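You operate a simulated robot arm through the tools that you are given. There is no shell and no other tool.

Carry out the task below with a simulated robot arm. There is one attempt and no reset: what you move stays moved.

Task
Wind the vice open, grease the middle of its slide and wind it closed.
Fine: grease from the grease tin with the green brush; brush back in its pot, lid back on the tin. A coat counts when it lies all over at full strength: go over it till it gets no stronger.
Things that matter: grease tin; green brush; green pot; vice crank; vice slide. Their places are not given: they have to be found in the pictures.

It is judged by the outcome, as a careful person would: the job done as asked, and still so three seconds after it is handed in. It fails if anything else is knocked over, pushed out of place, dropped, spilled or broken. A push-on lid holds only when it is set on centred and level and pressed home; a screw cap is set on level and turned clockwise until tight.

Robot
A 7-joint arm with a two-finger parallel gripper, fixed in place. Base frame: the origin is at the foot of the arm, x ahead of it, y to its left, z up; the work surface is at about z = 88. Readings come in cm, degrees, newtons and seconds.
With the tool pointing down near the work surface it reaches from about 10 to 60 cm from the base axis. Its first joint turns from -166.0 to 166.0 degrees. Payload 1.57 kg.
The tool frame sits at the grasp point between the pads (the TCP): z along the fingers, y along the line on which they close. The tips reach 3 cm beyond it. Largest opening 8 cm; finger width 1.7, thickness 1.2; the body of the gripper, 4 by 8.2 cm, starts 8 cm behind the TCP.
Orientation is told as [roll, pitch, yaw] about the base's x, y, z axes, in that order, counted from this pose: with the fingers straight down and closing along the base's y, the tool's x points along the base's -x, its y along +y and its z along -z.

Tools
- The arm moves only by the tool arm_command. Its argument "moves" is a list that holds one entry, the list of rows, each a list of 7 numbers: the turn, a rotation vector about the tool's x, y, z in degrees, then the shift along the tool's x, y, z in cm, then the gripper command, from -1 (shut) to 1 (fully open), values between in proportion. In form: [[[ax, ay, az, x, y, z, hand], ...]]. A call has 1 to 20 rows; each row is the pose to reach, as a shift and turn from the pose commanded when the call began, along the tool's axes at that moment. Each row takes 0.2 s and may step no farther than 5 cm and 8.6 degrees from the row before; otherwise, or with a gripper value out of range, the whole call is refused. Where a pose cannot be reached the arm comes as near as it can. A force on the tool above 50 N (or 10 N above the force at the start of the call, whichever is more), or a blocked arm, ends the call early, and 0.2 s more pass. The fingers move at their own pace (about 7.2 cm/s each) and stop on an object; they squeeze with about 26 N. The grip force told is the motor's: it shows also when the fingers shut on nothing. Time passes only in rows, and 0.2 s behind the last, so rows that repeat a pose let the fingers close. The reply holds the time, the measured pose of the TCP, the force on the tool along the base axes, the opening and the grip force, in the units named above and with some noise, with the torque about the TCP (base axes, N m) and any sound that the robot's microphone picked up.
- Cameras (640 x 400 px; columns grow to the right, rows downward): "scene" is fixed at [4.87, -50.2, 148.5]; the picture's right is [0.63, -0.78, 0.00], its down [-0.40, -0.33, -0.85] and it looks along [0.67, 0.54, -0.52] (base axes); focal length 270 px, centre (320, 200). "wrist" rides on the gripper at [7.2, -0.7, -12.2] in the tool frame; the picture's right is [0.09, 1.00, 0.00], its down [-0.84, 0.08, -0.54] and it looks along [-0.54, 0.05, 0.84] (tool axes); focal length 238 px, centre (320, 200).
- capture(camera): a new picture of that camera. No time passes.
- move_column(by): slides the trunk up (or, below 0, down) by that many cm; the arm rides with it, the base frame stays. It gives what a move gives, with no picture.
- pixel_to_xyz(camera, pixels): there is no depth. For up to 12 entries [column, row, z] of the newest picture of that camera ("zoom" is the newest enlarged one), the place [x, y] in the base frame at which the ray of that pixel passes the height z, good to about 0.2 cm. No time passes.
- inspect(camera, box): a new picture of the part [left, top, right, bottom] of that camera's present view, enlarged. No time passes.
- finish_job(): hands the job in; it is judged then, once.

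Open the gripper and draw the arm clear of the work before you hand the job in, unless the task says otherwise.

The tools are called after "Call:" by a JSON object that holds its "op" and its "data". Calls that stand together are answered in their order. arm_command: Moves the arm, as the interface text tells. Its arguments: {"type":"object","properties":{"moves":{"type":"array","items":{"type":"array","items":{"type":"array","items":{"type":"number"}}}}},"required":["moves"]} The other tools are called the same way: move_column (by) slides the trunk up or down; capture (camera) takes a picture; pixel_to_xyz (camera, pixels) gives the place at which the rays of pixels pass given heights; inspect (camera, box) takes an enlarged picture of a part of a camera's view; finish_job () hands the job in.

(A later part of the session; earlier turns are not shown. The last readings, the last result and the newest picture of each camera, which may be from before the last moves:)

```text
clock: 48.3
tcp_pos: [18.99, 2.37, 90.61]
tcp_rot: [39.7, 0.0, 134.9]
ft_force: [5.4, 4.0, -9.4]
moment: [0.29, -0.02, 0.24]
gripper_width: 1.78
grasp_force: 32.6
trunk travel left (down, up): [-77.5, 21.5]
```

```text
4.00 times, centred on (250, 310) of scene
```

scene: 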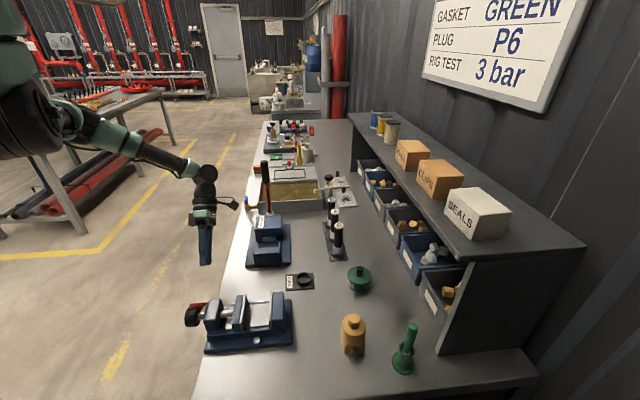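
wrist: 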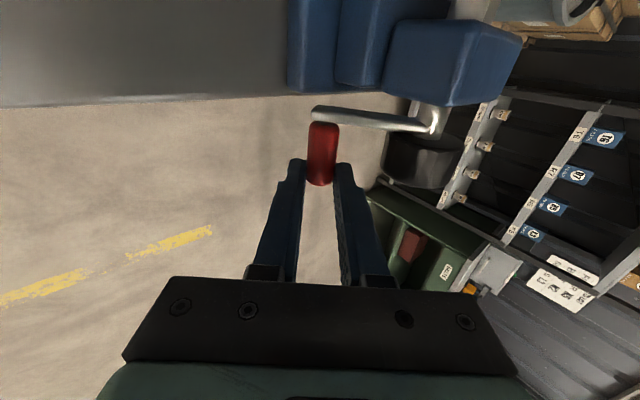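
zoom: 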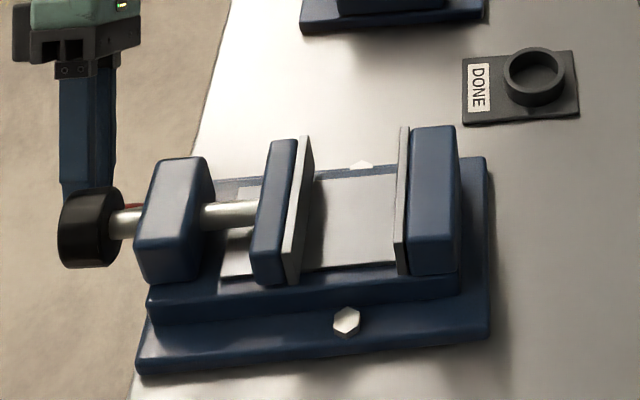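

Comparing with the first picture, the moving jaw crept about 4 zoom-pixels toward the fixed jaw, so that direction closes it. I'll wind the other way, from -50° up to +60°, in 10° steps.

Call:
{"op": "arm_command", "data": {"moves": [[[0, 0, 0, 0, -0.09, -1.04, -1], [0, 0, 0, 0, 0, -2.08, -1], [0, 0, 0, 0, 0.27, -3.09, -1], [0, 0, 0, 0, 0.71, -4.04, -1], [0, 0, 0, 0, 1.31, -4.9, -1], [0, 0, 0, 0, 2.05, -5.64, -1], [0, 0, 0, 0, 2.91, -6.24, -1], [0, 0, 0, 0, 3.86, -6.68, -1], [0, 0, 0, 0, 4.87, -6.95, -1], [0, 0, 0, 0, 5.91, -7.04, -1], [0, 0, 0, 0, 6.95, -6.95, -1], [0, 0, 0, 0, 6.95, -6.95, -1]]]}}

Call:
{"op": "capture", "data": {"camera": "wrist"}}

Call:
{"op": "inspect", "data": {"camera": "scene", "box": [170, 260, 330, 360]}}

```text
clock: 50.9
tcp_pos: [18.24, 1.57, 100.4]
tcp_rot: [39.6, 0.0, 134.7]
ft_force: [-8.0, -6.9, -24.6]
moment: [0.12, -0.09, -0.02]
gripper_width: 1.73
grasp_force: 32.4
trunk travel left (down, up): [-77.5, 21.5]
```

```text
taken
```

wrist: 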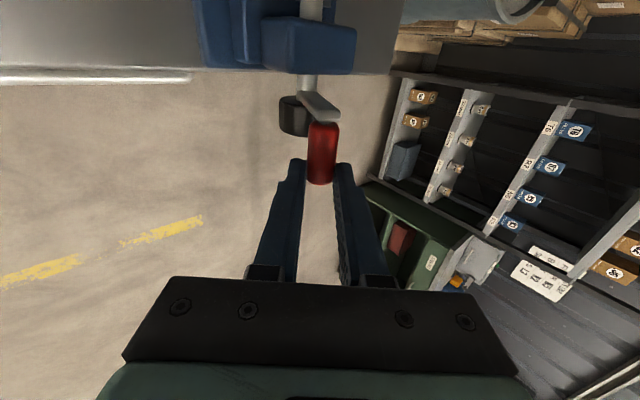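

```text
4.00 times, centred on (250, 310) of scene
```

zoom: 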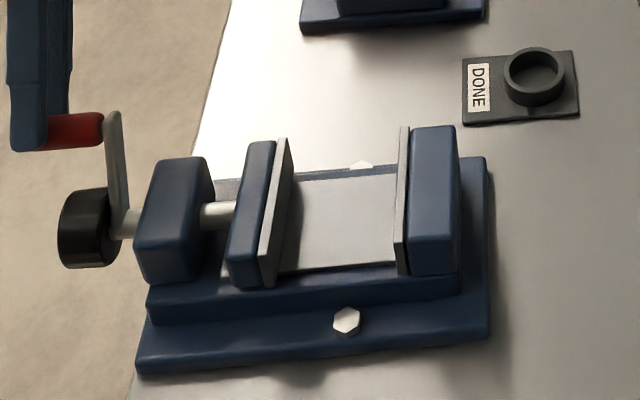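

The jaw opened by about 23 zoom-pixels over 110°, so this direction is right and roughly another third of a turn remains. The force (-24.6 N in z at the top) says the true axis is about 0.4 cm lower than assumed. I'll continue from 62° to 140° with a corrected circle, leaning the tool a little more on the way.

Call:
{"op": "arm_command", "data": {"moves": [[[-2, 0, 0, 0, 0.66, 0.67, -1], [-4, 0, 0, 0, 1.53, 1.11, -1], [-6, 0, 0, 0, 2.31, 1.71, -1], [-8, 0, 0, 0, 2.97, 2.44, -1], [-10, 0, 0, 0, 3.51, 3.29, -1], [-12, 0, 0, 0, 3.88, 4.24, -1], [-14, 0, 0, 0, 4.08, 5.25, -1], [-16, 0, 0, 0, 4.11, 6.29, -1], [-16, 0, 0, 0, 4.11, 6.29, -1]]]}}

Call:
{"op": "capture", "data": {"camera": "wrist"}}

Call:
{"op": "inspect", "data": {"camera": "scene", "box": [170, 260, 330, 360]}}

```text
clock: 52.9
tcp_pos: [13.92, -2.76, 97.91]
tcp_rot: [55.0, -0.2, 135.2]
ft_force: [27.7, 27.1, -15.3]
moment: [-0.73, 0.47, 0.26]
gripper_width: 1.77
grasp_force: 32.5
trunk travel left (down, up): [-77.5, 21.5]
```

```text
taken
```

wrist: 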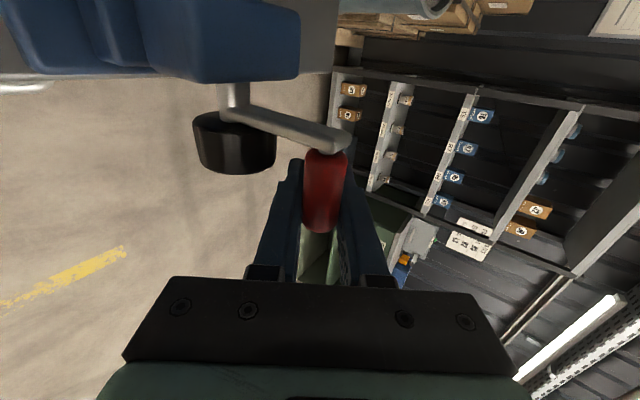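

```text
4.00 times, centred on (250, 310) of scene
```

zoom: 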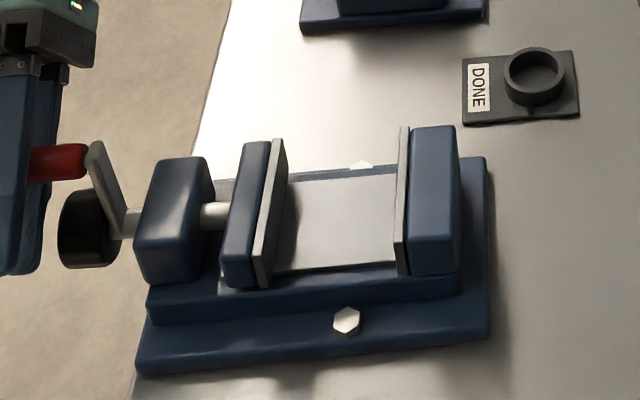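

The jaw moved only about 6 more pixels and then the handle slid deeper between the fingers with ~39 N along the arc, so the open stop is reached. I'll relax the push, open the fingers slightly, and check.

Call:
{"op": "arm_command", "data": {"moves": [[[0, 0, 0, 0, -0.4, -0.3, -1], [0, 0, 0, 0, -0.8, -0.5, -1], [0, 0, 0, 0, -0.8, -0.5, -0.3], [0, 0, 0, 0, -0.8, -0.5, -0.3], [0, 0, 0, 0, -0.8, -0.5, -0.3]]]}}

Call:
{"op": "inspect", "data": {"camera": "wrist", "box": [160, 60, 480, 260]}}

```text
clock: 54.1
tcp_pos: [13.89, -2.92, 97.95]
tcp_rot: [55.8, 0.1, 134.9]
ft_force: [0.2, -0.3, 1.0]
moment: [0.03, -0.01, 0.01]
gripper_width: 2.79
grasp_force: 0.1
trunk travel left (down, up): [-77.5, 21.5]
```

```text
2.00 times, centred on (320, 160) of wrist
```

zoom: 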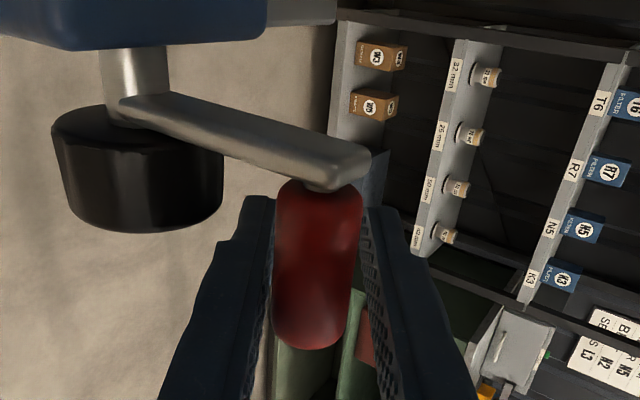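

No forces remain and the handle stays put. I'll back straight out along the tool axis.

Call:
{"op": "arm_command", "data": {"moves": [[[0, 0, 0, 0, 0, -2, -0.3], [0, 0, 0, 0, 0, -4, -0.3], [0, 0, 0, 0, 0, -6, -0.3], [0, 0, 0, 0, 0, -8, -0.3], [0, 0, 0, 0, 0, -11, -0.3], [0, 0, 0, 0, 0, -14, -0.3], [0, 0, 0, 0, 0, -14, -0.3]]]}}

Call:
{"op": "capture", "data": {"camera": "wrist"}}

Call:
{"op": "inspect", "data": {"camera": "scene", "box": [170, 260, 330, 360]}}

```text
clock: 55.7
tcp_pos: [22.03, 5.49, 105.85]
tcp_rot: [55.7, 0.1, 134.8]
ft_force: [0.6, 0.1, 0.4]
moment: [0.02, 0.01, 0.04]
gripper_width: 2.79
grasp_force: 0.0
trunk travel left (down, up): [-77.5, 21.5]
```

```text
taken
```

wrist: 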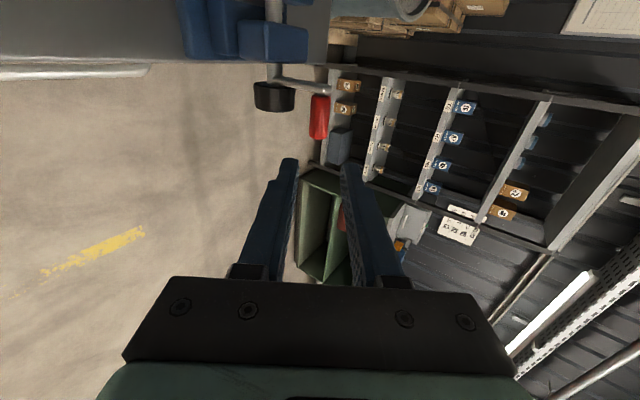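

```text
4.00 times, centred on (250, 310) of scene
```

zoom: 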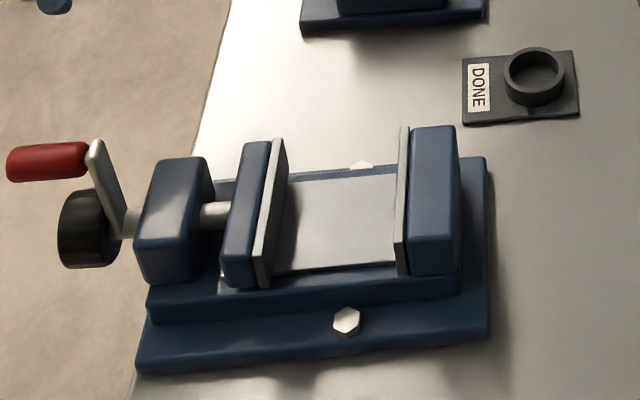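

The crank handle now stands at the top (angle about 88°) and the jaws are wide open. Next I'll straighten the tool and swing over the bench to look at the slide and then at the tin and brush.

Call:
{"op": "arm_command", "data": {"moves": [[[7, 0, 0, 2.25, 1.53, -0.45, 0.5], [14, 0, 0, 4.5, 3.05, -0.9, 0.5], [21, 0, 0, 6.75, 4.6, -1.35, 0.5], [28, 0, 0, 9, 6.1, -1.8, 0.5], [35, 0, 0, 11.25, 7.6, -2.25, 0.5], [42, 0, 0, 13.5, 9.15, -2.7, 0.5], [49, 0, 0, 15.75, 10.7, -3.15, 0.5], [55.8, 0, 0, 18, 12.2, -3.6, 0.5], [55.8, 0, 0, 18, 12.2, -3.6, 0.5]]]}}

Call:
{"op": "capture", "data": {"camera": "wrist"}}

Call:
{"op": "inspect", "data": {"camera": "wrist", "box": [240, 60, 420, 240]}}

```text
clock: 57.4
tcp_pos: [29.89, -8.01, 115.27]
tcp_rot: [14.8, 0.7, 142.5]
ft_force: [-0.3, -0.6, -0.8]
moment: [-0.03, 0.01, -0.02]
gripper_width: 5.99
grasp_force: 0.1
trunk travel left (down, up): [-77.5, 21.5]
stopped in row 8: the arm was blocked; the commanded pose is now the measured one
```

```text
taken
```

wrist: 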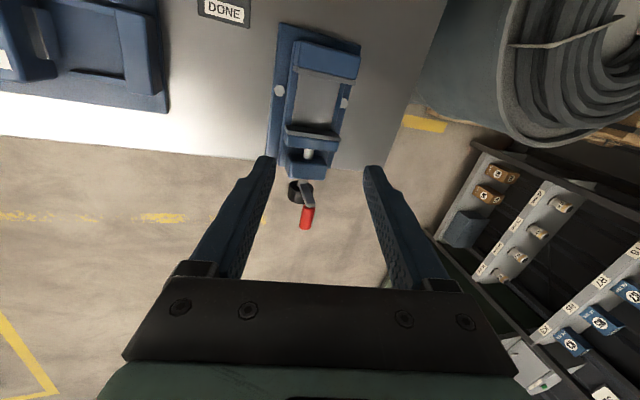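

```text
2.22 times, centred on (330, 150) of wrist
```

zoom: 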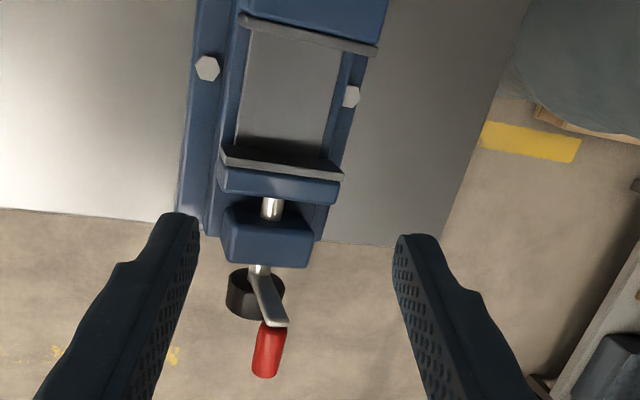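

The arm was blocked at row 8, probably by a joint or its own body, with no contact force. I'll check the scene view for the arm's posture.

Call:
{"op": "capture", "data": {"camera": "scene"}}

```text
taken
```

scene: 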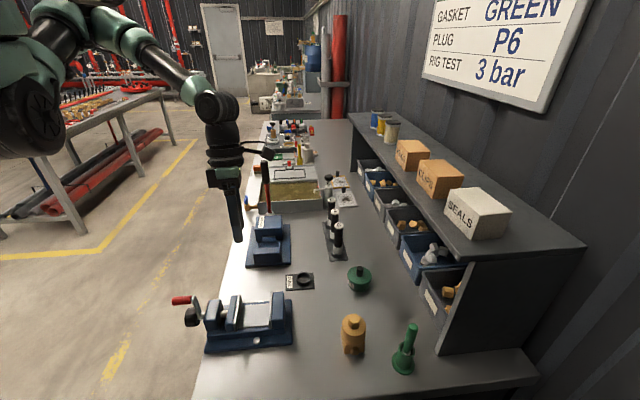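

The posture looks normal. I'll level the tool while moving further out over the bench.

Call:
{"op": "arm_command", "data": {"moves": [[[4, 0, 0, 2, 0, 0, 0.5], [8, 0, 0, 4, 0, 0, 0.5], [12, 0, 0, 6, 0, 0, 0.5], [14.8, 0, 0, 8, 0, 0, 0.5], [14.8, 0, 0, 8, 0, 0, 0.5]]]}}

```text
clock: 58.6
tcp_pos: [36.11, -12.73, 115.51]
tcp_rot: [-0.3, 0.6, 142.4]
ft_force: [0.2, -0.5, 0.4]
moment: [-0.02, 0.01, -0.01]
gripper_width: 6.01
grasp_force: 0.1
trunk travel left (down, up): [-77.5, 21.5]
```

Now level at (36,-13,115.5). I'll locate the shelf and bins near the tin from the scene picture so that I keep clear of them.

Call:
{"op": "pixel_to_xyz", "data": {"camera": "scene", "pixels": [[440, 354, 88], [434, 328, 88], [410, 280, 88], [388, 245, 88], [372, 215, 88], [470, 240, 108], [349, 118, 108], [344, 258, 88], [324, 258, 88], [268, 262, 88], [252, 268, 88], [535, 385, 88]]}}

Call:
{"op": "inspect", "data": {"camera": "scene", "box": [300, 160, 560, 400]}}

```text
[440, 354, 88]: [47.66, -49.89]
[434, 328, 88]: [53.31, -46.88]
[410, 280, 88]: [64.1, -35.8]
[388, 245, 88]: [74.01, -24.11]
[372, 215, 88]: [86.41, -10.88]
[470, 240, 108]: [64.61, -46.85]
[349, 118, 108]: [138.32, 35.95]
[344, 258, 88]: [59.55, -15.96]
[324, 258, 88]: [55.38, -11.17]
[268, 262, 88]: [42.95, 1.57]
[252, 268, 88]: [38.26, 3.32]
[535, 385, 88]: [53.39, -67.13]
```

```text
1.67 times, centred on (430, 280) of scene
```

zoom: 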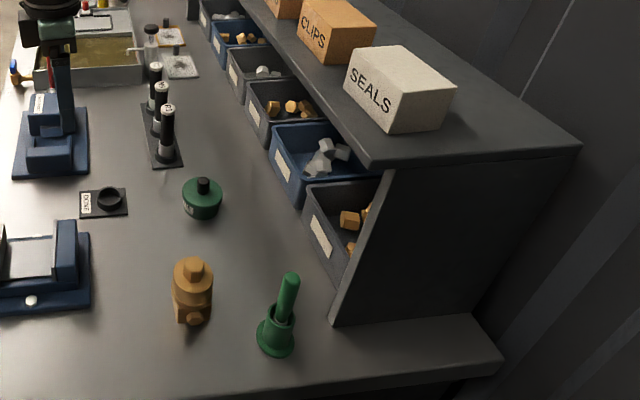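

The shelf front runs parallel to the vice's v direction at u of about -70, so the tin (u -56) and the pot (u -60, v -3) are clear of it. I'll turn back to yaw 0 and move over the tin and pot area for a close look.

Call:
{"op": "arm_command", "data": {"moves": [[[0, 0, 8, 1.07, 1.07, 0, 0.5], [0, 0, 16, 2.14, 2.14, 0, 0.5], [0, 0, 24, 3.2, 3.2, 0, 0.5], [0, 0, 32, 4.3, 4.3, 0, 0.5], [0, 0, 40, 5.4, 5.4, 0, 0.5], [0, 0, 48, 6.4, 6.4, 0, 0.5], [0, 0, 56, 7.5, 7.5, 0, 0.5], [0, 0, 64, 8.6, 8.6, 0, 0.5], [0, 0, 72, 9.6, 9.6, 0, 0.5], [0, 0, 80, 10.7, 10.7, 0, 0.5], [0, 0, 88, 10.7, 10.7, 0, 0.5], [0, 0, 96, 10.7, 10.7, 0, 0.5], [0, 0, 104, 10.7, 10.7, 0, 0.5], [0, 0, 112, 10.7, 10.7, 0, 0.5], [0, 0, 120, 10.7, 10.7, 0, 0.5], [0, 0, 128, 10.7, 10.7, 0, 0.5], [0, 0, 136, 10.7, 10.7, 0, 0.5], [0, 0, 142.4, 10.7, 10.7, 0, 0.5], [0, 0, 142.4, 10.7, 10.7, 0, 0.5]]]}}

Call:
{"op": "capture", "data": {"camera": "wrist"}}

```text
clock: 62.6
tcp_pos: [38.31, -27.79, 115.65]
tcp_rot: [-0.2, -0.9, -0.1]
ft_force: [-0.2, -0.7, 0.5]
moment: [-0.01, 0.0, -0.02]
gripper_width: 5.98
grasp_force: 0.1
trunk travel left (down, up): [-77.5, 21.5]
```

```text
taken
```

wrist: 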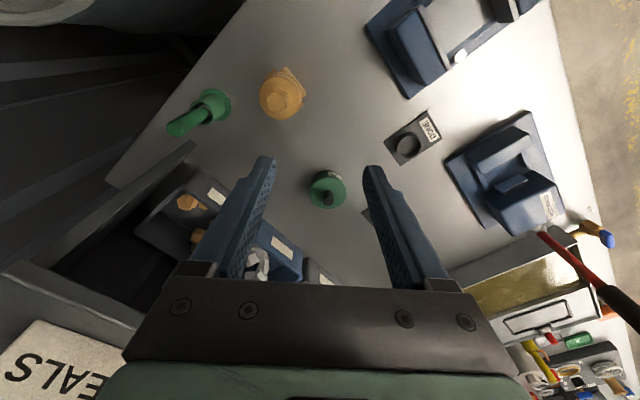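

The tin is at (326,190), the brush pot at (208,105). I'll enlarge both.

Call:
{"op": "inspect", "data": {"camera": "wrist", "box": [270, 140, 390, 240]}}

Call:
{"op": "inspect", "data": {"camera": "wrist", "box": [150, 60, 270, 160]}}

Call:
{"op": "inspect", "data": {"camera": "wrist", "box": [350, 0, 550, 110]}}

```text
4.00 times, centred on (330, 190) of wrist
```

zoom: 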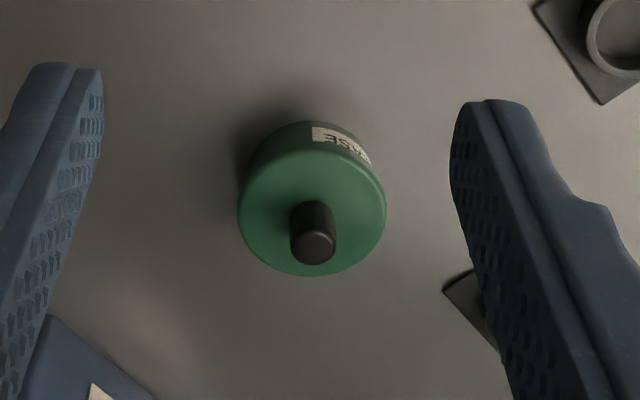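

```text
4.00 times, centred on (210, 110) of wrist
```

zoom: 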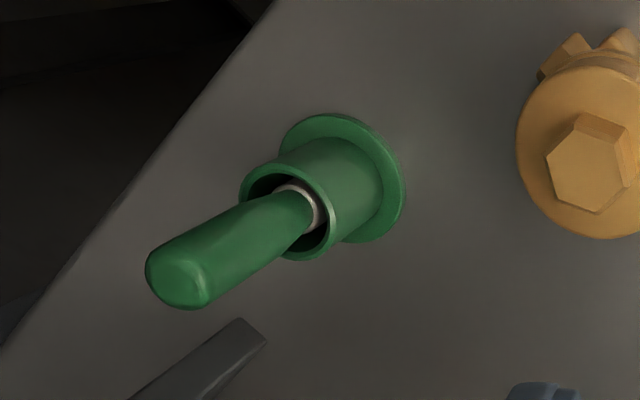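

```text
3.20 times, centred on (450, 55) of wrist
```

zoom: 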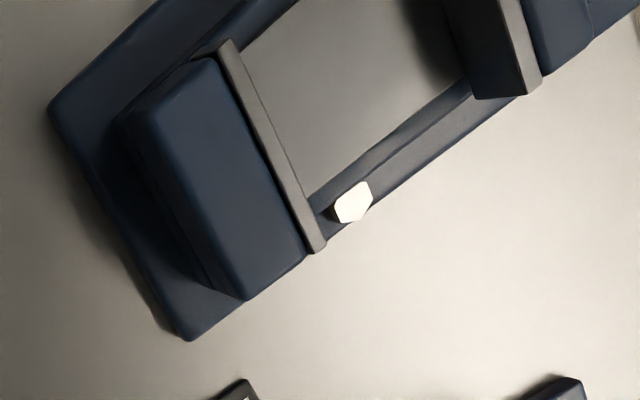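

I'll triangulate the tin lid, its knob, and the pot and brush from the wrist and scene pictures.

Call:
{"op": "pixel_to_xyz", "data": {"camera": "wrist", "pixels": [[328, 192, 92], [328, 192, 94], [328, 199, 96], [328, 199, 94], [306, 190, 92], [346, 193, 92], [176, 126, 104], [176, 126, 100], [215, 104, 88], [205, 108, 94], [199, 112, 94], [194, 115, 100]]}}

Call:
{"op": "pixel_to_xyz", "data": {"camera": "scene", "pixels": [[359.8, 276.3, 92], [359.8, 276.3, 94], [359.8, 269, 96], [359.8, 269, 94], [412, 327, 102], [412, 327, 104], [412, 327, 100], [402, 362, 88], [405, 346, 93], [348, 276, 92], [371, 276, 92], [360, 290, 88]]}}

Call:
{"op": "inspect", "data": {"camera": "scene", "box": [330, 250, 430, 390]}}

```text
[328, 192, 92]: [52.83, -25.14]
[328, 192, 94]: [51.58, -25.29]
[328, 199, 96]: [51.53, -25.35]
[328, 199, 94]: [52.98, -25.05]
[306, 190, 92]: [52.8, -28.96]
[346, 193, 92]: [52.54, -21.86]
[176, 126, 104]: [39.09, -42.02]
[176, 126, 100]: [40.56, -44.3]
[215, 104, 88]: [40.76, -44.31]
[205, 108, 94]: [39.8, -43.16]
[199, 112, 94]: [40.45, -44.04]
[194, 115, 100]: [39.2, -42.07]
```

```text
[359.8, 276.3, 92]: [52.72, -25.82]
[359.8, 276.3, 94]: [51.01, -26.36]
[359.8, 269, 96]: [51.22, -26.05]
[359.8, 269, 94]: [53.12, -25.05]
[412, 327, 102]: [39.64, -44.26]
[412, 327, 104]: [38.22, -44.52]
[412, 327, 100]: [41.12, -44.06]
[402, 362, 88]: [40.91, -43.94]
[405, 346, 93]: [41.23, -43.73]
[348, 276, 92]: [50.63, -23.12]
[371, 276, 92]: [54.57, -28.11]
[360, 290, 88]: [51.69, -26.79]
```

```text
2.86 times, centred on (380, 320) of scene
```

zoom: 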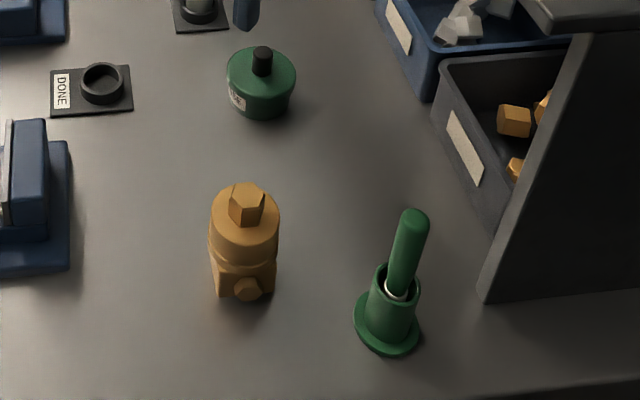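

The views agree on the lid at z≈92 centred near (52.9,-25.2), with its knob top at z≈94, and on the brush standing at about (40.9,-44.1) with its top near z 100.5. I'll move above the lid knob.

Call:
{"op": "arm_command", "data": {"moves": [[[0, 0, 0, -3, 0.5, 2, 0], [0, 0, 0, -6, 1, 4, 0], [0, 0, 0, -9, 1.5, 6, 0], [0, 0, 0, -12, 2.1, 8.5, 0], [0, 0, 0, -14.6, 2.64, 11.5, 0], [0, 0, 0, -14.6, 2.64, 11.5, 0]]]}}

Call:
{"op": "capture", "data": {"camera": "wrist"}}

Call:
{"op": "inspect", "data": {"camera": "wrist", "box": [240, 100, 400, 220]}}

```text
clock: 64.0
tcp_pos: [52.95, -25.22, 104.46]
tcp_rot: [-0.2, -0.9, 0.0]
ft_force: [0.8, 0.5, 0.5]
moment: [-0.03, -0.01, -0.02]
gripper_width: 3.98
grasp_force: 0.0
trunk travel left (down, up): [-77.5, 21.5]
```

```text
taken
```

wrist: 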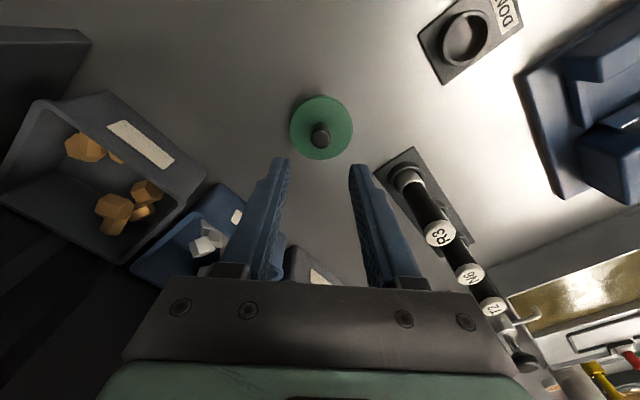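

```text
3.33 times, centred on (320, 160) of wrist
```

zoom: 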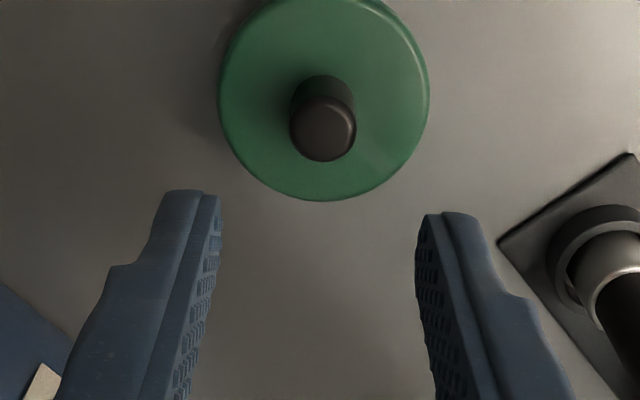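

I'll compute the knob top and lid centre from this closer view.

Call:
{"op": "pixel_to_xyz", "data": {"camera": "zoom", "pixels": [[326, 132, 94], [326, 132, 95], [326, 132, 93], [324, 98, 92], [324, 98, 91], [324, 98, 93], [218, 98, 92], [430, 98, 92], [290, 130, 94], [358, 130, 94]]}}

```text
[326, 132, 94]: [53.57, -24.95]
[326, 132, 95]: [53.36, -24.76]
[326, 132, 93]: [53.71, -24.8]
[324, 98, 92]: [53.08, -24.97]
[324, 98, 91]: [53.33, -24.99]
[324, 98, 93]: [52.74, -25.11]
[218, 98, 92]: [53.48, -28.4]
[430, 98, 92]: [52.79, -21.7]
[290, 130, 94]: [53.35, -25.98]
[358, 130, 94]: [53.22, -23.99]
```

The lid and knob are centred near (53.3,-25.0). I'll adjust and come down to about z 99 for a closer check.

Call:
{"op": "arm_command", "data": {"moves": [[[0, 0, 0, -0.35, 0.2, 2, 0], [0, 0, 0, -0.35, 0.2, 4, 0], [0, 0, 0, -0.35, 0.2, 5.5, 0], [0, 0, 0, -0.35, 0.2, 5.5, 0]]]}}

Call:
{"op": "inspect", "data": {"camera": "wrist", "box": [240, 100, 400, 220]}}

Call:
{"op": "inspect", "data": {"camera": "scene", "box": [320, 240, 400, 300]}}

```text
clock: 65.0
tcp_pos: [53.34, -25.0, 98.78]
tcp_rot: [-0.3, -0.9, 0.0]
ft_force: [0.5, 0.9, 0.4]
moment: [-0.02, 0.03, 0.0]
gripper_width: 4.0
grasp_force: 0.1
trunk travel left (down, up): [-77.5, 21.5]
```

```text
3.33 times, centred on (320, 160) of wrist
```

zoom: 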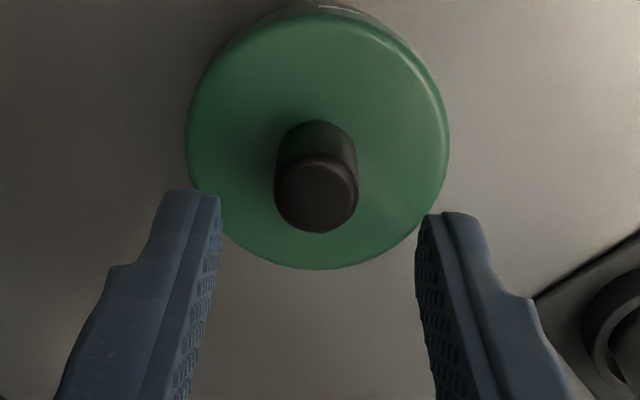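

```text
6.67 times, centred on (360, 270) of scene
```

zoom: 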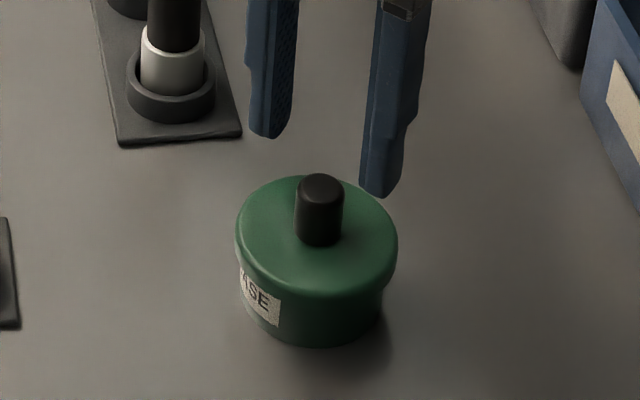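

The knob is centred between the fingers (column 318 in the zoom). I'll shift slightly toward the base, come down so the tips sit just above the lid, and grip the knob.

Call:
{"op": "arm_command", "data": {"moves": [[[0, 0, 0, 0.2, 0, 1.2, 0], [0, 0, 0, 0.2, 0, 2.4, 0], [0, 0, 0, 0.2, 0, 3.5, 0], [0, 0, 0, 0.2, 0, 3.5, 0], [0, 0, 0, 0.2, 0, 3.5, -1], [0, 0, 0, 0.2, 0, 3.5, -1], [0, 0, 0, 0.2, 0, 3.5, -1], [0, 0, 0, 0.2, 0, 3.5, -1]]]}}

Call:
{"op": "inspect", "data": {"camera": "scene", "box": [320, 240, 400, 300]}}

Call:
{"op": "capture", "data": {"camera": "wrist"}}

```text
clock: 66.8
tcp_pos: [53.13, -24.99, 95.38]
tcp_rot: [-0.2, -0.9, 0.0]
ft_force: [-0.4, -0.4, 0.2]
moment: [-0.02, 0.0, -0.03]
gripper_width: 1.8
grasp_force: 26.2
trunk travel left (down, up): [-77.5, 21.5]
heard: snap
```

```text
6.67 times, centred on (360, 270) of scene
```

zoom: 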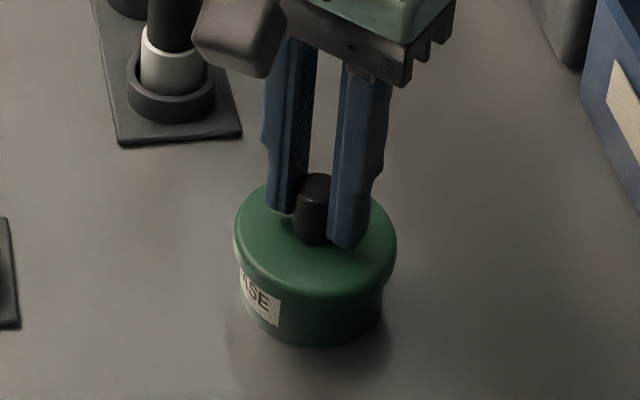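

```text
taken
```

wrist: 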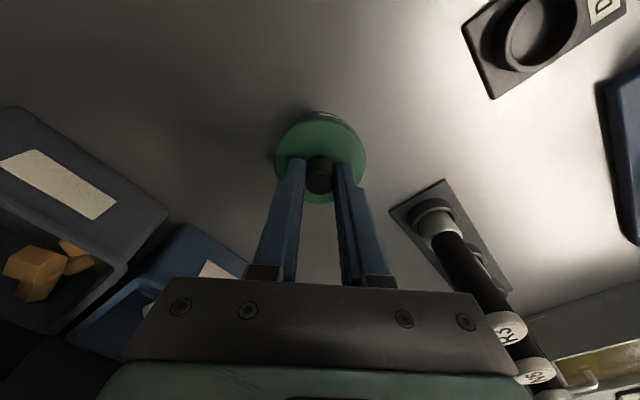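

The knob is gripped (width 1.8) and a snap was heard. I'll lift slowly by 4 cm and check that only the lid comes up.

Call:
{"op": "arm_command", "data": {"moves": [[[0, 0, 0, 0, 0, -0.5, -1], [0, 0, 0, 0, 0, -1, -1], [0, 0, 0, 0, 0, -1.5, -1], [0, 0, 0, 0, 0, -2.2, -1], [0, 0, 0, 0, 0, -3, -1], [0, 0, 0, 0, 0, -4, -1], [0, 0, 0, 0, 0, -4, -1]]]}}

Call:
{"op": "inspect", "data": {"camera": "scene", "box": [310, 230, 410, 305]}}

```text
clock: 68.4
tcp_pos: [53.14, -25.08, 99.41]
tcp_rot: [-0.2, -0.9, 0.1]
ft_force: [0.4, 0.2, -0.3]
moment: [0.01, 0.0, 0.0]
gripper_width: 1.81
grasp_force: 26.0
trunk travel left (down, up): [-77.5, 21.5]
```

```text
5.33 times, centred on (360, 268) of scene
```

zoom: 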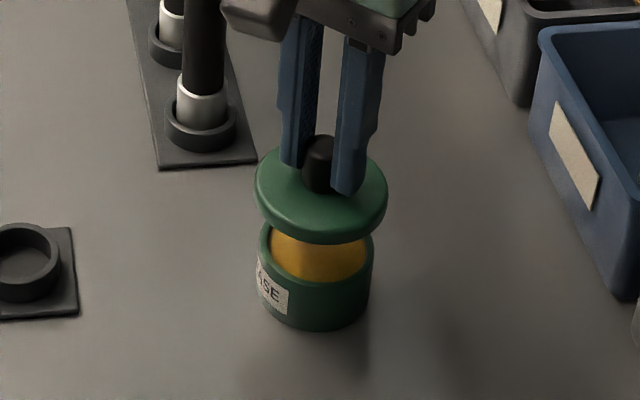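

The lid is off, showing yellow grease, and the tin stayed in place. I'll carry the lid to the free spot near (43,-24) and lower it close to the table.

Call:
{"op": "arm_command", "data": {"moves": [[[0, 0, 0, 0, 0, -1.5, -1], [0, 0, 0, 2.5, 0.25, -1.5, -1], [0, 0, 0, 5, 0.5, -1.5, -1], [0, 0, 0, 7.5, 0.75, -1.5, -1], [0, 0, 0, 10.1, 1.0, -1.5, -1], [0, 0, 0, 10.1, 1.0, 0.5, -1], [0, 0, 0, 10.1, 1.0, 2.5, -1], [0, 0, 0, 10.1, 1.0, 4.5, -1], [0, 0, 0, 10.1, 1.0, 5.4, -1], [0, 0, 0, 10.1, 1.0, 5.4, -1]]]}}

Call:
{"op": "inspect", "data": {"camera": "scene", "box": [290, 240, 390, 315]}}

```text
clock: 70.6
tcp_pos: [43.12, -24.1, 93.73]
tcp_rot: [-0.2, -0.9, 0.0]
ft_force: [-0.1, -0.2, -0.1]
moment: [-0.02, 0.0, -0.02]
gripper_width: 1.82
grasp_force: 26.0
trunk travel left (down, up): [-77.5, 21.5]
```

```text
5.33 times, centred on (340, 278) of scene
```

zoom: 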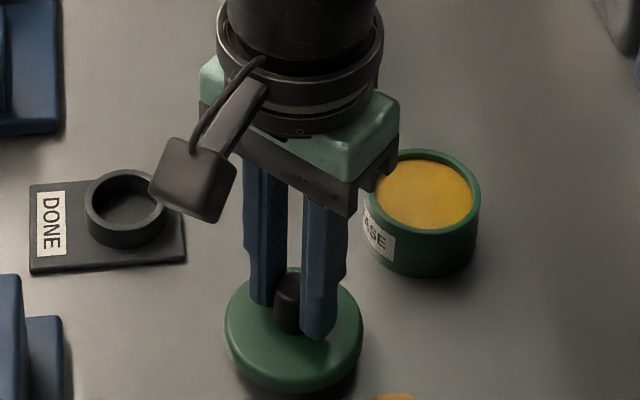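

The lid hangs just above the table. I'll lower it gently in small steps, watching the force.

Call:
{"op": "arm_command", "data": {"moves": [[[0, 0, 0, 0, 0, 0.3, -1], [0, 0, 0, 0, 0, 0.6, -1], [0, 0, 0, 0, 0, 0.9, -1], [0, 0, 0, 0, 0, 0.9, -1]]]}}

```text
clock: 71.6
tcp_pos: [43.27, -24.06, 92.87]
tcp_rot: [-0.2, -0.9, -0.1]
ft_force: [-0.2, -1.0, -0.2]
moment: [0.04, 0.05, 0.0]
gripper_width: 1.8
grasp_force: 26.2
trunk travel left (down, up): [-77.5, 21.5]
```

No contact yet at z 92.87. I'll continue in smaller steps.

Call:
{"op": "arm_command", "data": {"moves": [[[0, 0, 0, 0, 0, 0.2, -1], [0, 0, 0, 0, 0, 0.4, -1], [0, 0, 0, 0, 0, 0.4, -1]]]}}

Call:
{"op": "inspect", "data": {"camera": "scene", "box": [310, 270, 370, 315]}}

```text
clock: 72.4
tcp_pos: [43.22, -24.01, 92.48]
tcp_rot: [-0.2, -0.8, 0.0]
ft_force: [0.5, -0.2, 2.0]
moment: [0.11, 0.01, 0.0]
gripper_width: 1.8
grasp_force: 26.0
trunk travel left (down, up): [-77.5, 21.5]
```

```text
8.89 times, centred on (340, 292) of scene
```

zoom: 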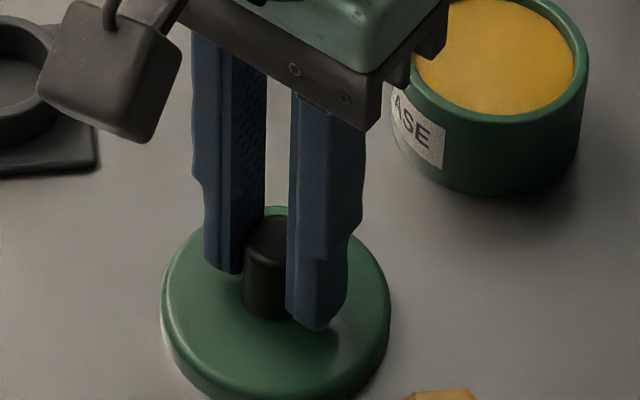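

Contact is felt (2 N) at TCP z 92.48, so the lid stands on the table. I'll release and rise.

Call:
{"op": "arm_command", "data": {"moves": [[[0, 0, 0, 0, 0, 0, -0.4], [0, 0, 0, 0, 0, 0, 0], [0, 0, 0, 0, 0, 0, 0], [0, 0, 0, 0, 0, -2, 0], [0, 0, 0, 0, 0, -5, 0], [0, 0, 0, 0, 0, -9, 0], [0, 0, 0, 0, 0, -13, 0], [0, 0, 0, 0, 0, -16, 0], [0, 0, 0, 0, 0, -16, 0]]]}}

Call:
{"op": "capture", "data": {"camera": "wrist"}}

Call:
{"op": "inspect", "data": {"camera": "scene", "box": [290, 240, 450, 390]}}

```text
clock: 74.4
tcp_pos: [43.09, -23.96, 108.52]
tcp_rot: [-0.2, -0.9, 0.1]
ft_force: [-0.1, -0.3, -0.3]
moment: [0.03, 0.01, 0.01]
gripper_width: 4.0
grasp_force: 0.1
trunk travel left (down, up): [-77.5, 21.5]
```

```text
taken
```

wrist: 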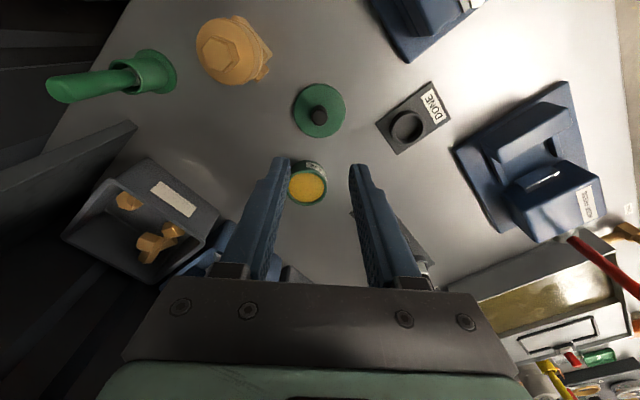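

```text
2.67 times, centred on (370, 315) of scene
```

zoom: 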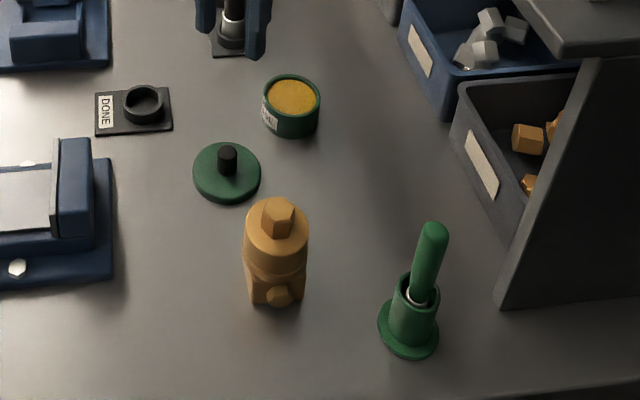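

The lid lies flat at (43.2,-24.0) and the tin stands open. Now I'll move over the brush pot at (40.9,-44.1), staying above its top.

Call:
{"op": "arm_command", "data": {"moves": [[[0, 0, 0, 0.4, -3.4, -0.5, 0], [0, 0, 0, 0.8, -6.8, -1, 0], [0, 0, 0, 1.2, -10.2, -1, 0], [0, 0, 0, 1.6, -13.6, -1, 0], [0, 0, 0, 2, -17, -1, 0], [0, 0, 0, 2.2, -20.1, -1, 0], [0, 0, 0, 2.2, -20.1, -1, 0]]]}}

Call:
{"op": "capture", "data": {"camera": "wrist"}}

Call:
{"op": "inspect", "data": {"camera": "wrist", "box": [240, 100, 400, 220]}}

```text
clock: 76.0
tcp_pos: [40.74, -44.09, 109.51]
tcp_rot: [-0.1, -0.8, 0.0]
ft_force: [0.5, -0.4, -1.3]
moment: [-0.02, 0.0, 0.0]
gripper_width: 3.98
grasp_force: 0.1
trunk travel left (down, up): [-77.5, 21.5]
```

```text
taken
```

wrist: 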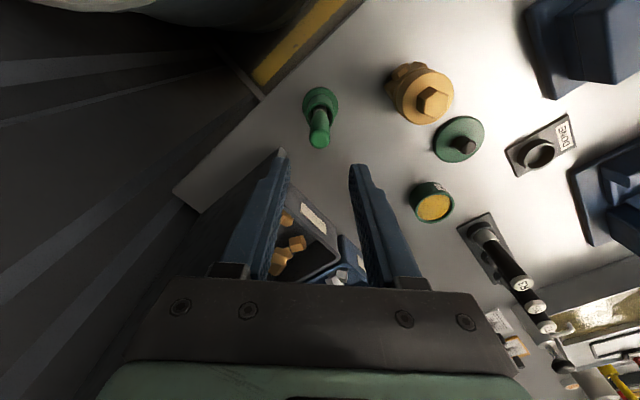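

```text
3.33 times, centred on (320, 160) of wrist
```

zoom: 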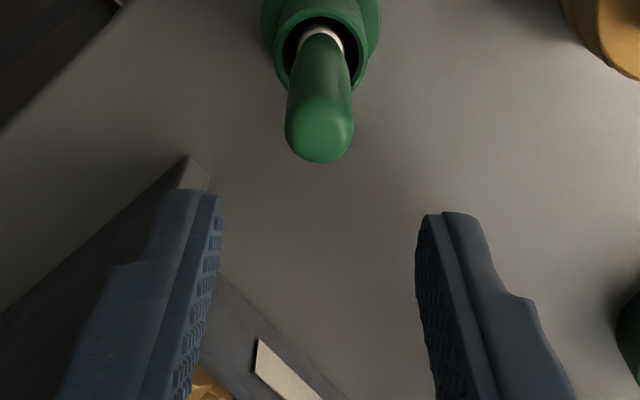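

The brush tip sits at column 320 between the fingers, as predicted. I'll come down around the handle to z 97.2 and grip it.

Call:
{"op": "arm_command", "data": {"moves": [[[0, 0, 0, 0.15, 0, 2.5, 0], [0, 0, 0, 0.15, 0, 5, 0], [0, 0, 0, 0.15, 0, 7.5, 0], [0, 0, 0, 0.15, 0, 9.5, 0], [0, 0, 0, 0.15, 0, 11, 0], [0, 0, 0, 0.15, 0, 12.3, 0], [0, 0, 0, 0.15, 0, 12.3, 0]]]}}

Call:
{"op": "inspect", "data": {"camera": "wrist", "box": [240, 100, 400, 220]}}

Call:
{"op": "inspect", "data": {"camera": "scene", "box": [360, 290, 460, 390]}}

```text
clock: 77.6
tcp_pos: [40.77, -44.1, 97.17]
tcp_rot: [-0.2, -0.8, 0.0]
ft_force: [-0.2, -0.6, -0.1]
moment: [-0.03, 0.02, 0.0]
gripper_width: 4.0
grasp_force: 0.1
trunk travel left (down, up): [-77.5, 21.5]
```

```text
3.33 times, centred on (320, 160) of wrist
```

zoom: 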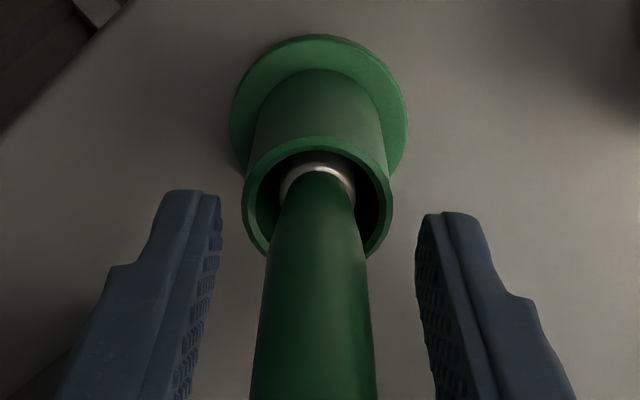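

```text
4.00 times, centred on (410, 340) of scene
```

zoom: 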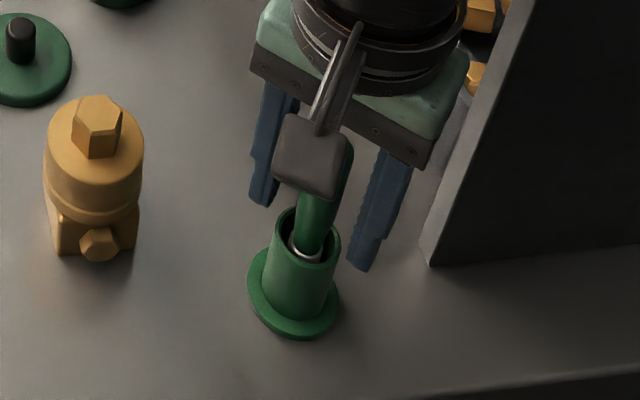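

The fingers straddle the handle just above the pot rim. I'll close on it.

Call:
{"op": "arm_command", "data": {"moves": [[[0, 0, 0, 0, 0, 0, -0.4], [0, 0, 0, 0, 0, 0, -1], [0, 0, 0, 0, 0, 0, -1], [0, 0, 0, 0, 0, 0, -1]]]}}

Call:
{"op": "inspect", "data": {"camera": "wrist", "box": [240, 100, 400, 220]}}

```text
clock: 78.6
tcp_pos: [40.69, -44.17, 97.19]
tcp_rot: [-0.2, -1.0, -0.1]
ft_force: [0.4, 0.9, -0.6]
moment: [-0.01, -0.03, 0.02]
gripper_width: 1.78
grasp_force: 25.9
trunk travel left (down, up): [-77.5, 21.5]
```

```text
3.33 times, centred on (320, 160) of wrist
```

zoom: 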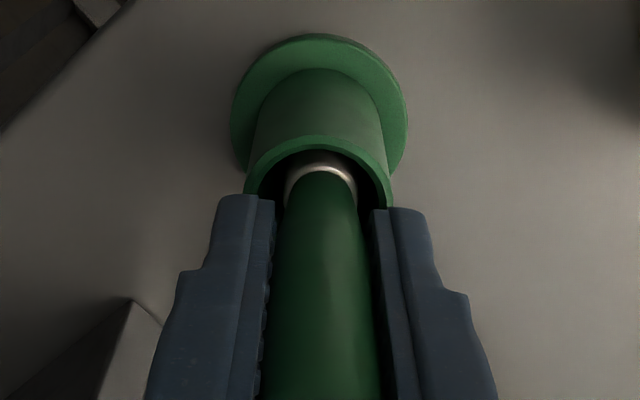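

Gripped (width 1.78). I'll note this pose (40.7,-44.15,97.2) for returning the brush and lift straight up.

Call:
{"op": "arm_command", "data": {"moves": [[[0, 0, 0, 0, 0, -1, -1], [0, 0, 0, 0, 0, -2.5, -1], [0, 0, 0, 0, 0, -4.5, -1], [0, 0, 0, 0, 0, -6.5, -1], [0, 0, 0, 0, 0, -8.5, -1], [0, 0, 0, 0, 0, -10.5, -1], [0, 0, 0, 0, 0, -12.5, -1], [0, 0, 0, 0, 0, -12.5, -1]]]}}

Call:
{"op": "inspect", "data": {"camera": "scene", "box": [350, 230, 470, 390]}}

Call:
{"op": "inspect", "data": {"camera": "wrist", "box": [240, 80, 400, 200]}}

```text
clock: 80.4
tcp_pos: [40.59, -43.99, 109.8]
tcp_rot: [-0.2, -0.8, 0.0]
ft_force: [0.0, -0.2, 0.0]
moment: [-0.03, 0.01, -0.01]
gripper_width: 1.83
grasp_force: 26.0
trunk travel left (down, up): [-77.5, 21.5]
```

```text
2.50 times, centred on (410, 310) of scene
```

zoom: 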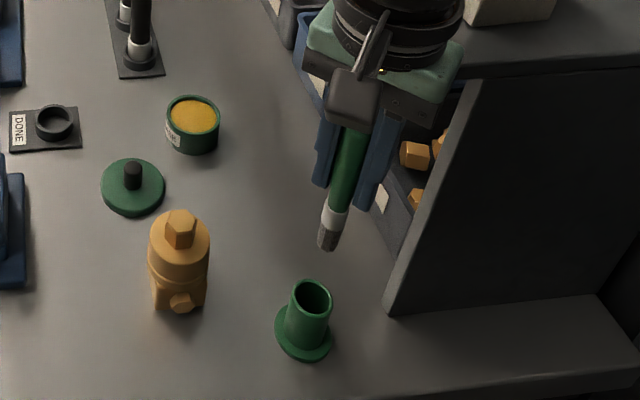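

```text
3.33 times, centred on (320, 140) of wrist
```

zoom: 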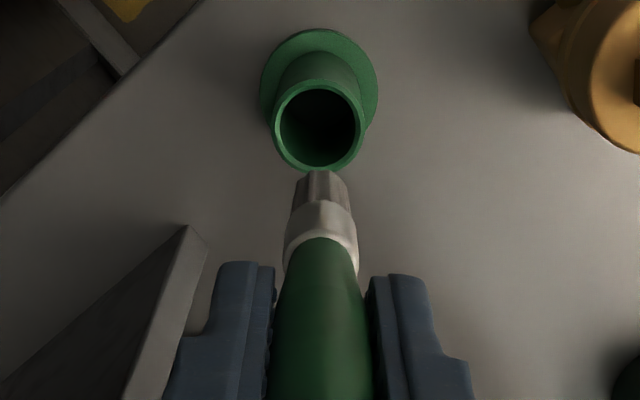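

The brush is out of the pot, its bristle tip about 9 cm below the TCP. I'll carry it over the open tin at (53.1,-25.0), keeping the tip well above everything.

Call:
{"op": "arm_command", "data": {"moves": [[[0, 0, 0, -1.8, 2.7, 0, -1], [0, 0, 0, -3.6, 5.4, 0, -1], [0, 0, 0, -5.4, 8.1, 0, -1], [0, 0, 0, -7.2, 10.8, 0, -1], [0, 0, 0, -9, 13.6, 0, -1], [0, 0, 0, -10.8, 16.4, 0, -1], [0, 0, 0, -12.5, 19.0, 1.5, -1], [0, 0, 0, -12.5, 19.0, 4, -1], [0, 0, 0, -12.5, 19.0, 4, -1]]]}}

Call:
{"op": "inspect", "data": {"camera": "wrist", "box": [240, 80, 400, 200]}}

Call:
{"op": "inspect", "data": {"camera": "scene", "box": [310, 220, 410, 300]}}

```text
clock: 82.4
tcp_pos: [53.0, -25.03, 105.69]
tcp_rot: [-0.2, -1.0, 0.0]
ft_force: [0.6, 0.0, -0.7]
moment: [0.0, 0.01, 0.04]
gripper_width: 1.8
grasp_force: 26.0
trunk travel left (down, up): [-77.5, 21.5]
```

```text
3.33 times, centred on (320, 140) of wrist
```

zoom: 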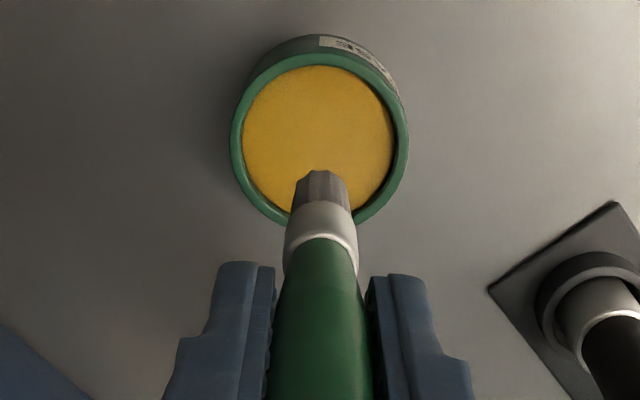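

```text
5.00 times, centred on (360, 260) of scene
```

zoom: 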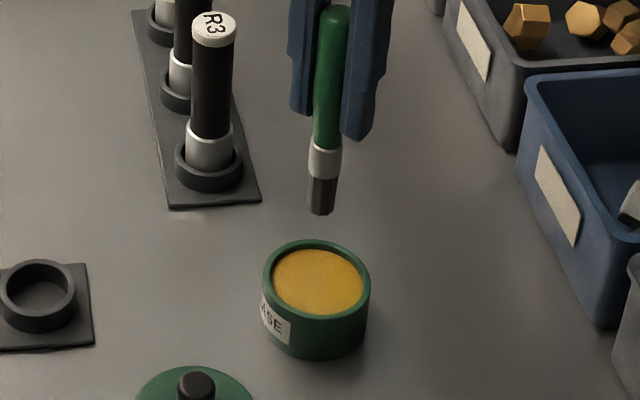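

The brush is centred over the grease (tip z≈97). I'll dip it about 1 cm into the grease, stir a little, and lift out.

Call:
{"op": "arm_command", "data": {"moves": [[[0, 0, 0, 0, 0, 2, -1], [0, 0, 0, 0, 0, 4, -1], [0, 0, 0, 0, 0, 5.5, -1], [0, 0, 0, 0, 0, 6.6, -1], [0, 0, 0, 0.6, 0, 6.6, -1], [0, 0, 0, 0, 0.6, 6.6, -1], [0, 0, 0, -0.6, 0, 6.6, -1], [0, 0, 0, 0, -0.6, 6.6, -1], [0, 0, 0, 0, 0, 6.6, -1]]]}}

Call:
{"op": "inspect", "data": {"camera": "scene", "box": [310, 220, 410, 300]}}

```text
clock: 84.4
tcp_pos: [53.39, -25.19, 99.68]
tcp_rot: [-0.4, -1.4, 0.0]
ft_force: [5.5, -0.4, 27.6]
moment: [0.13, -0.43, 0.04]
gripper_width: 1.79
grasp_force: 25.8
trunk travel left (down, up): [-77.5, 21.5]
```

```text
5.00 times, centred on (360, 260) of scene
```

zoom: 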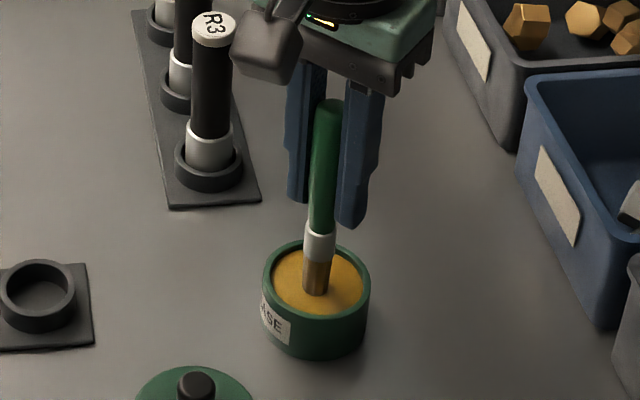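

The grease pushes back with 27.6 N, so I'm pressing a bit hard, though the bristles now look yellow-brown. I'll ease up to a light touch, hold briefly, and then lift to check the bristles.

Call:
{"op": "arm_command", "data": {"moves": [[[0, 0, 0, 0, 0, -0.4, -1], [0, 0, 0, 0, 0, -0.6, -1], [0, 0, 0, 0.5, 0, -0.6, -1], [0, 0, 0, -0.5, 0, -0.6, -1], [0, 0, 0, 0, 0, -0.6, -1], [0, 0, 0, 0, 0, -3, -1], [0, 0, 0, 0, 0, -6, -1], [0, 0, 0, 0, 0, -6, -1]]]}}

Call:
{"op": "inspect", "data": {"camera": "scene", "box": [310, 220, 410, 300]}}

Call:
{"op": "inspect", "data": {"camera": "wrist", "box": [240, 80, 400, 200]}}

```text
clock: 86.2
tcp_pos: [53.22, -25.07, 105.21]
tcp_rot: [-0.2, -0.9, 0.0]
ft_force: [-0.8, -0.2, 0.4]
moment: [0.01, 0.0, 0.01]
gripper_width: 1.76
grasp_force: 26.1
trunk travel left (down, up): [-77.5, 21.5]
```

```text
5.00 times, centred on (360, 260) of scene
```

zoom: 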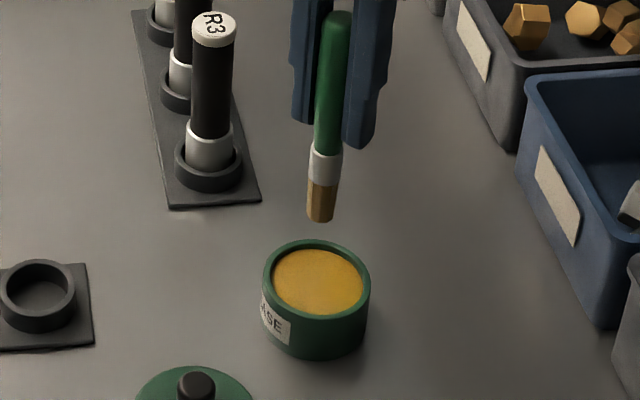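

```text
3.33 times, centred on (320, 140) of wrist
```

zoom: 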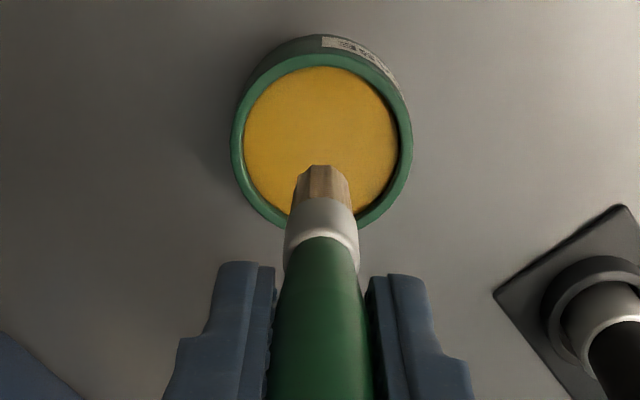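

The bristles are now golden with grease. Before greasing I need the slide's exact place and height, so I'll measure its corners in the scene picture at candidate heights.

Call:
{"op": "inspect", "data": {"camera": "scene", "box": [210, 285, 290, 345]}}

Call:
{"op": "pixel_to_xyz", "data": {"camera": "scene", "pixels": [[269.5, 326.2, 90], [269.5, 326.2, 91], [269.5, 326.2, 92], [269.5, 304, 90], [269.5, 304, 91], [269.5, 304, 92], [238.7, 328.5, 90], [238.7, 328.5, 91], [238.7, 328.5, 92], [242.5, 306, 91]]}}

```text
6.67 times, centred on (250, 315) of scene
```

zoom: 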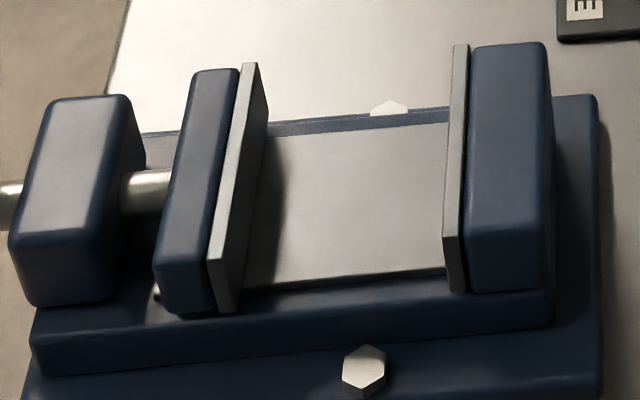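

```text
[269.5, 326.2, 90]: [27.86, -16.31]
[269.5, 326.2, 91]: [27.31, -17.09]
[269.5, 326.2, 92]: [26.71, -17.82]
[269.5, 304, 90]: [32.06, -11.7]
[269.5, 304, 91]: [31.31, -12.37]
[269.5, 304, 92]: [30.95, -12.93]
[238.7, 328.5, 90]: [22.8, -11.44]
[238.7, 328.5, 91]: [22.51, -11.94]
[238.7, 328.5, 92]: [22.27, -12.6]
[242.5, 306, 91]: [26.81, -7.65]
```

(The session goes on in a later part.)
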